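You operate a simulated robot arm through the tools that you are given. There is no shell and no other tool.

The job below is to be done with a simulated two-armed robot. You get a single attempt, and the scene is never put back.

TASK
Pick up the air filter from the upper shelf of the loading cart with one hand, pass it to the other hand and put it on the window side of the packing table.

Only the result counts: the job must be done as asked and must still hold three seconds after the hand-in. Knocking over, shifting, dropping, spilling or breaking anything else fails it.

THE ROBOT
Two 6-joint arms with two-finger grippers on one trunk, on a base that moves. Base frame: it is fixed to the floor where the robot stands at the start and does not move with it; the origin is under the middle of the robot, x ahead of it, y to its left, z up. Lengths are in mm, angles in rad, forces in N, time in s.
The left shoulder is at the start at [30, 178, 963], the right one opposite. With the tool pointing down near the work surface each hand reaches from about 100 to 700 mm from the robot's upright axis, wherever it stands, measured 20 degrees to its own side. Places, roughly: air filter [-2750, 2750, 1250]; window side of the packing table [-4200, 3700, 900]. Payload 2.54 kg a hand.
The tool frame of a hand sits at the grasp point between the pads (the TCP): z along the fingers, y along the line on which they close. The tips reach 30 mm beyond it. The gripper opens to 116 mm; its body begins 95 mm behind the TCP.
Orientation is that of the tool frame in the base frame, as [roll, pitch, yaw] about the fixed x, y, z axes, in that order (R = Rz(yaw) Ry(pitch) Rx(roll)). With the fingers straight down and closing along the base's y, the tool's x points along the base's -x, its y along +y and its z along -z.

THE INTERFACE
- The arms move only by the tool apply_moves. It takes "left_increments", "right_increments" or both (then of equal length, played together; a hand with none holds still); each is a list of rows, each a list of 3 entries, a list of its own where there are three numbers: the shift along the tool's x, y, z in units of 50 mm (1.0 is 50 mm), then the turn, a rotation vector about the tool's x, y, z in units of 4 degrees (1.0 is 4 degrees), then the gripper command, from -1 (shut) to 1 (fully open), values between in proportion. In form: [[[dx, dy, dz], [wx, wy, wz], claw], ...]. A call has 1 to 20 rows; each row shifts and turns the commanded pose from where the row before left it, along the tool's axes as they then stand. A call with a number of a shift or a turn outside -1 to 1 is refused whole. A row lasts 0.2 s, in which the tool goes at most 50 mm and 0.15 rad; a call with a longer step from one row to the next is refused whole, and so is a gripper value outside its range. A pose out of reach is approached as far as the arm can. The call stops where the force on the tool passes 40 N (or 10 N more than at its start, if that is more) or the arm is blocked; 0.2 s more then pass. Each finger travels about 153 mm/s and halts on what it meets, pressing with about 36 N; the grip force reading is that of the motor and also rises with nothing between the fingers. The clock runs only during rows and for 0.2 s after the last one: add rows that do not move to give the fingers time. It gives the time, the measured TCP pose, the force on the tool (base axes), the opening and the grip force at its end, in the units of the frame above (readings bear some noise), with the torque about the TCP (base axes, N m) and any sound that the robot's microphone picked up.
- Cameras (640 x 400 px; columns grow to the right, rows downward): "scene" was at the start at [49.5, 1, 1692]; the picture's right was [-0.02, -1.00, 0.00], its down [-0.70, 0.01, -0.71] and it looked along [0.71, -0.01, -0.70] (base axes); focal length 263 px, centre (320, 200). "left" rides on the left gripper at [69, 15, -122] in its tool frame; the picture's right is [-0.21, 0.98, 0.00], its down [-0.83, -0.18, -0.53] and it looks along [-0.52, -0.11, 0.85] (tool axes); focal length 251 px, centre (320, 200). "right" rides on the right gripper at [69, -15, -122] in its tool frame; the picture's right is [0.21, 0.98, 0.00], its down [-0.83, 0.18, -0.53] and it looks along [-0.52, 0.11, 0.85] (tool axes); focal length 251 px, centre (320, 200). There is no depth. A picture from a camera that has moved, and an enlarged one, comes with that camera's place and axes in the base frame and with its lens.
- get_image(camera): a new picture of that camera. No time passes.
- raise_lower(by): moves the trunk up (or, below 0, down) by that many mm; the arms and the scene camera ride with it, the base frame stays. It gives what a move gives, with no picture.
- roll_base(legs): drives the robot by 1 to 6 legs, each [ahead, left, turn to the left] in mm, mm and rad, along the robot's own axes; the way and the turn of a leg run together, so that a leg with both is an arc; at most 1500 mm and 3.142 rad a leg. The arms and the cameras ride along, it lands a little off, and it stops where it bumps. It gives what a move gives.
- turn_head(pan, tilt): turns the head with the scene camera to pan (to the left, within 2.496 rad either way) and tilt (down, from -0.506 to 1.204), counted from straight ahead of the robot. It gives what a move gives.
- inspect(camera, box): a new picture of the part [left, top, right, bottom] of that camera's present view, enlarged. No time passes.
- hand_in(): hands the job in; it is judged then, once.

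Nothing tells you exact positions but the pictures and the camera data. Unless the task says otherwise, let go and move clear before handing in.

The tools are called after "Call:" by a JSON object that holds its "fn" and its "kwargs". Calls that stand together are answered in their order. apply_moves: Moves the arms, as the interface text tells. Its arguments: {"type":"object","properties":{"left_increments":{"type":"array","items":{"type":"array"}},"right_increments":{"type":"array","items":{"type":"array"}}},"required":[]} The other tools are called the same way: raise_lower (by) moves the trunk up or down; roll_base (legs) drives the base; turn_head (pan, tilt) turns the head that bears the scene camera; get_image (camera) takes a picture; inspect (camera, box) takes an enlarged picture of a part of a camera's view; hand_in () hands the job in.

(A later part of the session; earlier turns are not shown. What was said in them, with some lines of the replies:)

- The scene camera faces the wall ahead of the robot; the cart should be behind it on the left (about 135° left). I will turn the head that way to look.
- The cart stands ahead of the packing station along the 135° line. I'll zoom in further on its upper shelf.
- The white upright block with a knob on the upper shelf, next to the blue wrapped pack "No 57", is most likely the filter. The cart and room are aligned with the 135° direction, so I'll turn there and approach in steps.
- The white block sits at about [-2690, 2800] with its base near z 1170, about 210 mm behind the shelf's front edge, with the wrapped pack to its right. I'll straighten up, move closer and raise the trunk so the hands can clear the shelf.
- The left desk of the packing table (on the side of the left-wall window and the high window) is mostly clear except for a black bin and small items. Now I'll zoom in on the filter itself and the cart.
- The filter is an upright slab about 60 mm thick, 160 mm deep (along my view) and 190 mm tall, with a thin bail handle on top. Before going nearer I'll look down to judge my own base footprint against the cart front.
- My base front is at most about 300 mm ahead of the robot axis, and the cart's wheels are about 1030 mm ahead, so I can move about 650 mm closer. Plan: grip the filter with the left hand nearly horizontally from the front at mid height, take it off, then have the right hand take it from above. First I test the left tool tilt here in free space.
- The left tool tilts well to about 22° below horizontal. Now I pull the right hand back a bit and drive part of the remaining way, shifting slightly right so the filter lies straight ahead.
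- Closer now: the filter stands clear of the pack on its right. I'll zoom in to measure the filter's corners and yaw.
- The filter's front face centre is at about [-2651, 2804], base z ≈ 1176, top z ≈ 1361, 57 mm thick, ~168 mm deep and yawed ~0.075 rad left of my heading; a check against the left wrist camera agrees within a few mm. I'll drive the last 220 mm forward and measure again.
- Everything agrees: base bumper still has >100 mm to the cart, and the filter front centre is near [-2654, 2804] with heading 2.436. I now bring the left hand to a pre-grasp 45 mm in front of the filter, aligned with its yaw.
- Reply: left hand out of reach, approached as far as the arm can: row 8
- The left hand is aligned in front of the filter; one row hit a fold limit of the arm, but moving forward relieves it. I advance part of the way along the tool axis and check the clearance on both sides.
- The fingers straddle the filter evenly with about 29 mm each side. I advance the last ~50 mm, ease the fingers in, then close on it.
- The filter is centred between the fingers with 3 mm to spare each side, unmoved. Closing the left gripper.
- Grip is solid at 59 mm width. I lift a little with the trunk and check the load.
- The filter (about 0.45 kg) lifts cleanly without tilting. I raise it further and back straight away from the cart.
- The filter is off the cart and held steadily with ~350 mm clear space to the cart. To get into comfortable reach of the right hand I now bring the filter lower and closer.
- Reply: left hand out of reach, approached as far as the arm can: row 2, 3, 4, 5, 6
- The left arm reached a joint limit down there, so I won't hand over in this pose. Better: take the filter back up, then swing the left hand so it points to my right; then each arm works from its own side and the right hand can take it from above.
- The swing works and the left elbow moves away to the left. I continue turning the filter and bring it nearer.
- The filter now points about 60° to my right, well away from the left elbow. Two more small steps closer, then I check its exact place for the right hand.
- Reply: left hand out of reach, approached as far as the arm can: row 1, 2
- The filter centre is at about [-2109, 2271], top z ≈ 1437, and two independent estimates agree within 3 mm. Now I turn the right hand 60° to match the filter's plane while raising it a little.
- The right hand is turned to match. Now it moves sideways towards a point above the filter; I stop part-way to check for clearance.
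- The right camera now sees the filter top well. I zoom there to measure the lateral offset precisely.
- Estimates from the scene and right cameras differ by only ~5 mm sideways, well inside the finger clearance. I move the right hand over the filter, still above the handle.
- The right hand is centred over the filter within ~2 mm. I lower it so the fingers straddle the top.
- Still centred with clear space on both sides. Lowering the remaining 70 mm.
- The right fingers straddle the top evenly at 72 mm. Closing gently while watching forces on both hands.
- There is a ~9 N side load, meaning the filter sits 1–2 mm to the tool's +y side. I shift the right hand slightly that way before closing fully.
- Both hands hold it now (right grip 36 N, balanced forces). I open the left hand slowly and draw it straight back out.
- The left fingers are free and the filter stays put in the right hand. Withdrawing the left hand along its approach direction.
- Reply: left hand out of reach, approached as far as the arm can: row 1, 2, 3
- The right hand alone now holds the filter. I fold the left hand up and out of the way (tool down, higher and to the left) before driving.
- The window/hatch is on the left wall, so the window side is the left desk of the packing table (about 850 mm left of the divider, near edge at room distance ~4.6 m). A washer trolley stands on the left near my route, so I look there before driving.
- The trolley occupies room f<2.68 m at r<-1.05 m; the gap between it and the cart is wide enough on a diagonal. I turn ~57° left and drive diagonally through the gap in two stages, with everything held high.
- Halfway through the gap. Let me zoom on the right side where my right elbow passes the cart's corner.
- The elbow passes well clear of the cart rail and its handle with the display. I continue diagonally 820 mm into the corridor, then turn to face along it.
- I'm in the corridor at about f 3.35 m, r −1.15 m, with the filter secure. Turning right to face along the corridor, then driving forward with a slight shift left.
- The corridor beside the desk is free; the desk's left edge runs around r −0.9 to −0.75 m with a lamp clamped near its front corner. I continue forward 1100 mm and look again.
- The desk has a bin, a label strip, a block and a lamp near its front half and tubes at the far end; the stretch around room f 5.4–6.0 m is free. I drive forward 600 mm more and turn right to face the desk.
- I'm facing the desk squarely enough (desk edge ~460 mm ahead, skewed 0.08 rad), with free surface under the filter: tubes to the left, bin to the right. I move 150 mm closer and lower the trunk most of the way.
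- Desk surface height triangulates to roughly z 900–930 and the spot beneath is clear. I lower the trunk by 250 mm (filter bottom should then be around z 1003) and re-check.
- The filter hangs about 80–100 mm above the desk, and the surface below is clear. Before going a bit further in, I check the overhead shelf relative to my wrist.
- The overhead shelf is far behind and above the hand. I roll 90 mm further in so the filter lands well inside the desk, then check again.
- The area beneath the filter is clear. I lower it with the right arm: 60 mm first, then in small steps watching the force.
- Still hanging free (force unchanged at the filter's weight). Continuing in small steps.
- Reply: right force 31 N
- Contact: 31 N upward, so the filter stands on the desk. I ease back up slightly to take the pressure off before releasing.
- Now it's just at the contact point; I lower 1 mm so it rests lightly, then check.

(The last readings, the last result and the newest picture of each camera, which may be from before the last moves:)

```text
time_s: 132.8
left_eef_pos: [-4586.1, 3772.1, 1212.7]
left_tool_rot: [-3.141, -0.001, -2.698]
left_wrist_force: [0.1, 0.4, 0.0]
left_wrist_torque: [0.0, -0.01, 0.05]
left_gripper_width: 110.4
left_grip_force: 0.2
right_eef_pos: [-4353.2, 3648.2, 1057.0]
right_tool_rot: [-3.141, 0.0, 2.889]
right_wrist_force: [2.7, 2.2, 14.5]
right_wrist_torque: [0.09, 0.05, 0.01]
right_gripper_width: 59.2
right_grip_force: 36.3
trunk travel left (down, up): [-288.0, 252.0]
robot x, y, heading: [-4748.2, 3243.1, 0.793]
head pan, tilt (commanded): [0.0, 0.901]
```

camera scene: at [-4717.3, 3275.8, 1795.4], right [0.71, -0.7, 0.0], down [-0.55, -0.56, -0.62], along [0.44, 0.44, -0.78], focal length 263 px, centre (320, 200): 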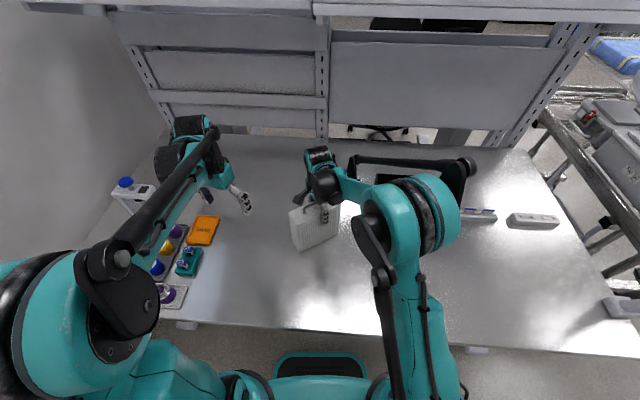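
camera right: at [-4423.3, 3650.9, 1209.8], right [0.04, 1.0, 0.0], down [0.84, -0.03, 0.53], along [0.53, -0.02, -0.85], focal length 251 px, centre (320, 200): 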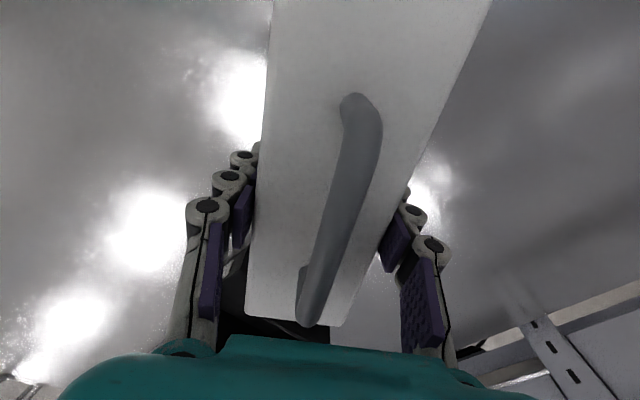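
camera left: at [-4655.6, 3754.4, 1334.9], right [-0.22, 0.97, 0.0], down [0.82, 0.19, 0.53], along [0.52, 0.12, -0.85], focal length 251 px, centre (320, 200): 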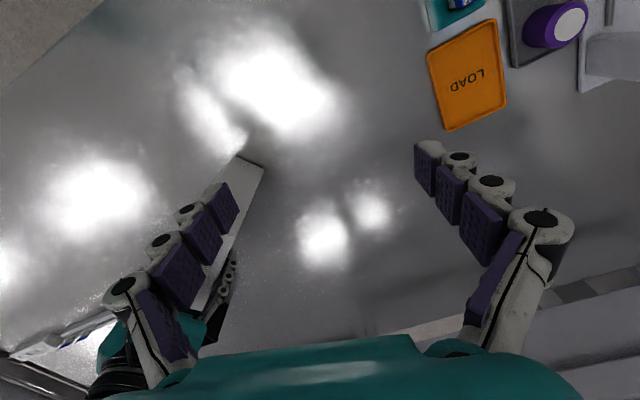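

It now rests firmly on the desk (light pressing). I open the right hand gradually.

Call:
{"fn": "apply_moves", "kwargs": {"right_increments": [[[0, 0, -0.008], [0, 0, 0], -0.3], [[0, 0, 0], [0, 0, 0], 0.05], [[0, 0, 0], [0, 0, 0], 0.15], [[0, 0, 0], [0, 0, 0], 0.4], [[0, 0, 0], [0, 0, 0], 0.8], [[0, 0, 0], [0, 0, 0], 0.9]]}}

Call:
{"fn": "get_image", "kwargs": {"camera": "right"}}

Call:
{"fn": "inspect", "kwargs": {"camera": "scene", "box": [250, 140, 410, 265]}}

```text
time_s: 134.2
left_eef_pos: [-4586.4, 3770.9, 1211.4]
left_tool_rot: [-3.141, 0.0, -2.697]
left_wrist_force: [-0.6, 0.2, 0.2]
left_wrist_torque: [-0.01, 0.0, -0.04]
left_gripper_width: 110.2
left_grip_force: 0.1
right_eef_pos: [-4351.6, 3648.4, 1057.3]
right_tool_rot: [-3.14, 0.0, 2.887]
right_wrist_force: [0.0, 1.0, 0.4]
right_wrist_torque: [0.0, 0.01, 0.02]
right_gripper_width: 110.2
right_grip_force: 0.0
trunk travel left (down, up): [-288.0, 252.0]
robot x, y, heading: [-4747.6, 3239.5, 0.792]
head pan, tilt (commanded): [0.0, 0.901]
```

```text
taken
camera right: at [-4422.4, 3650.3, 1179.0], right [0.04, 1.0, 0.0], down [0.84, -0.03, 0.53], along [0.53, -0.02, -0.85], focal length 251 px, centre (320, 200)
```

right: 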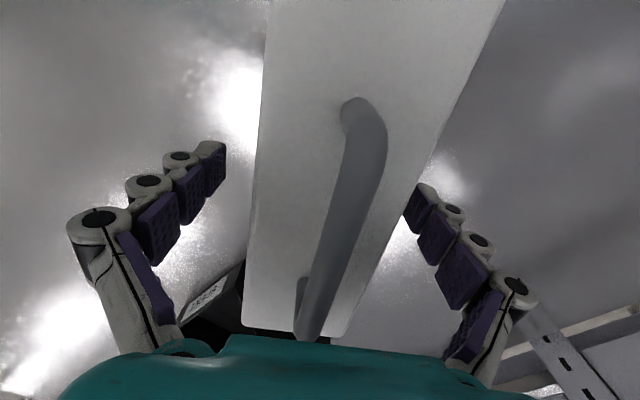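

```text
3.20 times, centred on (330, 202) of scene
camera zoom: at [-4717.4, 3275.7, 1795.4], right [0.71, -0.7, 0.0], down [-0.55, -0.56, -0.62], along [0.44, 0.44, -0.78], focal length 841 px, centre (288, 192)
```

zoom: 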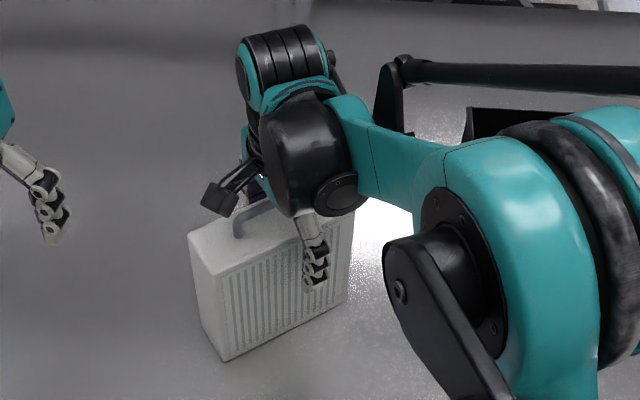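

The filter stands by itself on the desk with the fingers clear on both sides. I raise straight up with the trunk and check.

Call:
{"fn": "raise_lower", "kwargs": {"by": 200}}

Call:
{"fn": "get_image", "kwargs": {"camera": "right"}}

Call:
{"fn": "get_image", "kwargs": {"camera": "scene"}}

```text
time_s: 136.3
left_eef_pos: [-4585.5, 3771.2, 1410.9]
left_tool_rot: [3.141, 0.0, -2.698]
left_wrist_force: [-0.1, 0.1, 0.8]
left_wrist_torque: [-0.01, 0.0, 0.03]
left_gripper_width: 110.1
left_grip_force: 0.1
right_eef_pos: [-4352.9, 3648.2, 1257.3]
right_tool_rot: [3.141, 0.0, 2.886]
right_wrist_force: [0.0, 0.0, 0.6]
right_wrist_torque: [-0.02, 0.02, 0.02]
right_gripper_width: 110.3
right_grip_force: 0.0
trunk travel left (down, up): [-488.0, 52.0]
robot x, y, heading: [-4747.3, 3241.8, 0.794]
head pan, tilt (commanded): [0.0, 0.901]
```

```text
taken
camera right: at [-4422.3, 3650.3, 1378.8], right [0.04, 1.0, 0.0], down [0.84, -0.03, 0.53], along [0.53, -0.02, -0.85], focal length 251 px, centre (320, 200)
```

right: 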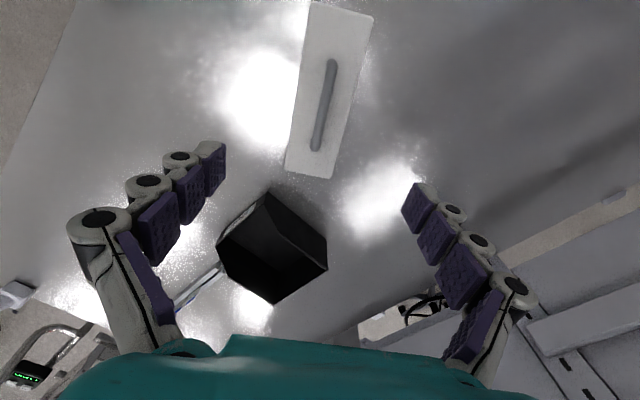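

```text
taken
camera scene: at [-4717.4, 3275.8, 1995.3], right [0.71, -0.7, 0.0], down [-0.55, -0.56, -0.62], along [0.44, 0.44, -0.78], focal length 263 px, centre (320, 200)
```

scene: 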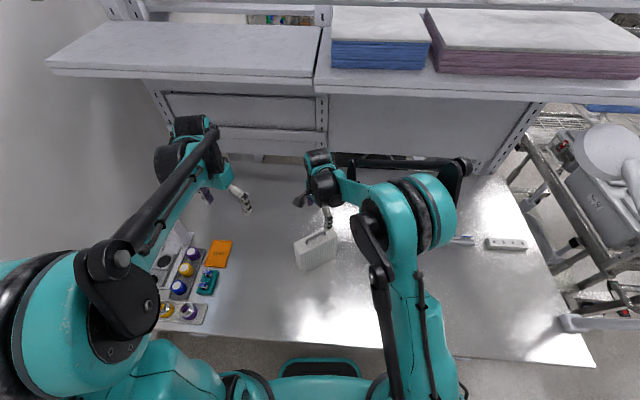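

The filter stands upright and free on the desk, nothing else touched. I back the robot off so both hands are clear of the table.

Call:
{"fn": "roll_base", "kwargs": {"legs": [[-300, 0, 0]]}}

Call:
{"fn": "get_image", "kwargs": {"camera": "scene"}}

Call:
{"fn": "inspect", "kwargs": {"camera": "scene", "box": [220, 80, 460, 230]}}

```text
time_s: 138.4
left_eef_pos: [-4798.6, 3557.0, 1412.6]
left_tool_rot: [-3.14, -0.002, -2.697]
left_wrist_force: [-0.4, 0.3, 0.7]
left_wrist_torque: [-0.02, 0.0, 0.01]
left_gripper_width: 110.2
left_grip_force: 0.0
right_eef_pos: [-4563.4, 3433.7, 1257.3]
right_tool_rot: [-3.14, 0.001, 2.887]
right_wrist_force: [-0.1, 0.4, 0.1]
right_wrist_torque: [-0.04, 0.01, 0.03]
right_gripper_width: 110.1
right_grip_force: 0.0
trunk travel left (down, up): [-488.0, 52.0]
robot x, y, heading: [-4960.6, 3025.8, 0.793]
head pan, tilt (commanded): [0.0, 0.901]
```

```text
taken
camera scene: at [-4928.6, 3062.1, 1995.4], right [0.71, -0.7, 0.0], down [-0.55, -0.56, -0.62], along [0.44, 0.44, -0.78], focal length 263 px, centre (320, 200)
```

scene: 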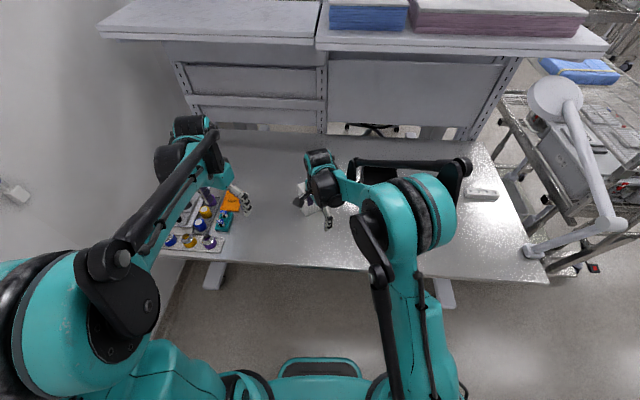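

```text
2.67 times, centred on (340, 155) of scene
camera zoom: at [-4928.6, 3062.1, 1995.4], right [0.71, -0.7, 0.0], down [-0.55, -0.56, -0.62], along [0.44, 0.44, -0.78], focal length 700 px, centre (267, 320)
```

zoom: 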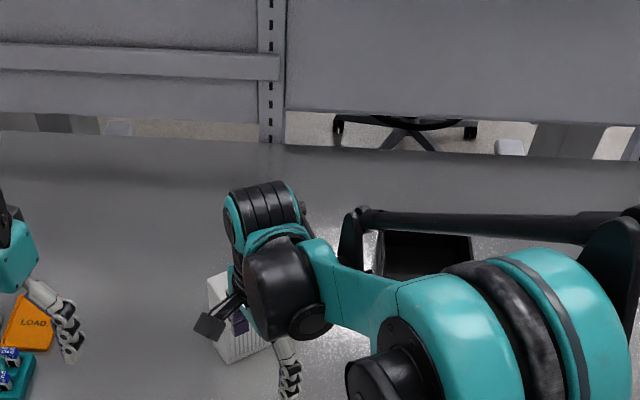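

The robot has backed off; I take one last look with the right-hand camera to confirm the filter is standing.

Call:
{"fn": "get_image", "kwargs": {"camera": "right"}}

Call:
{"fn": "get_image", "kwargs": {"camera": "left"}}

```text
taken
camera right: at [-4633.9, 3436.5, 1378.6], right [0.04, 1.0, 0.0], down [0.85, -0.03, 0.53], along [0.53, -0.02, -0.85], focal length 251 px, centre (320, 200)
```

right: 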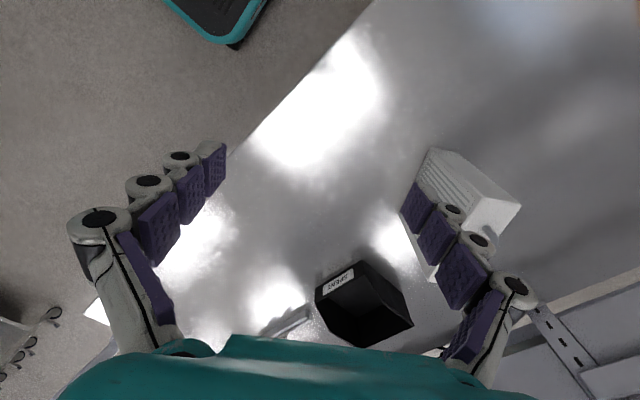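

```text
taken
camera left: at [-4867.2, 3540.5, 1534.6], right [-0.22, 0.97, 0.0], down [0.82, 0.19, 0.53], along [0.52, 0.12, -0.85], focal length 251 px, centre (320, 200)
```

left: 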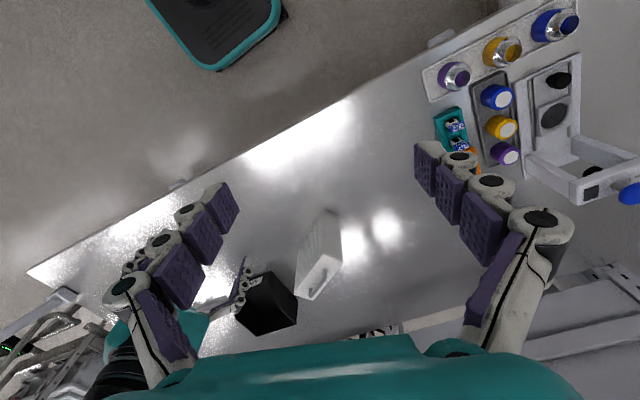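

The filter stands upright and stable on the window-side desk, both hands are empty and clear, and everything else is where it was. Handing in.

Call:
{"fn": "hand_in", "kwargs": {}}

```text
The job is handed in.
```

The air filter is standing upright on the window side of the packing table, well in from the edge. I took that side to be the left desk, the one facing the hatch window. I picked it off the cart's upper shelf with the left hand and passed it to the right. The right hand then set it down between the black bin and the tubes.

Both hands let go, and I backed the robot about 300 mm off the desk before handing in. In the last pictures the filter was still standing, and I saw nothing else moved or knocked over on the way. The judging result hasn't been reported to me, so I can't say whether it passed.
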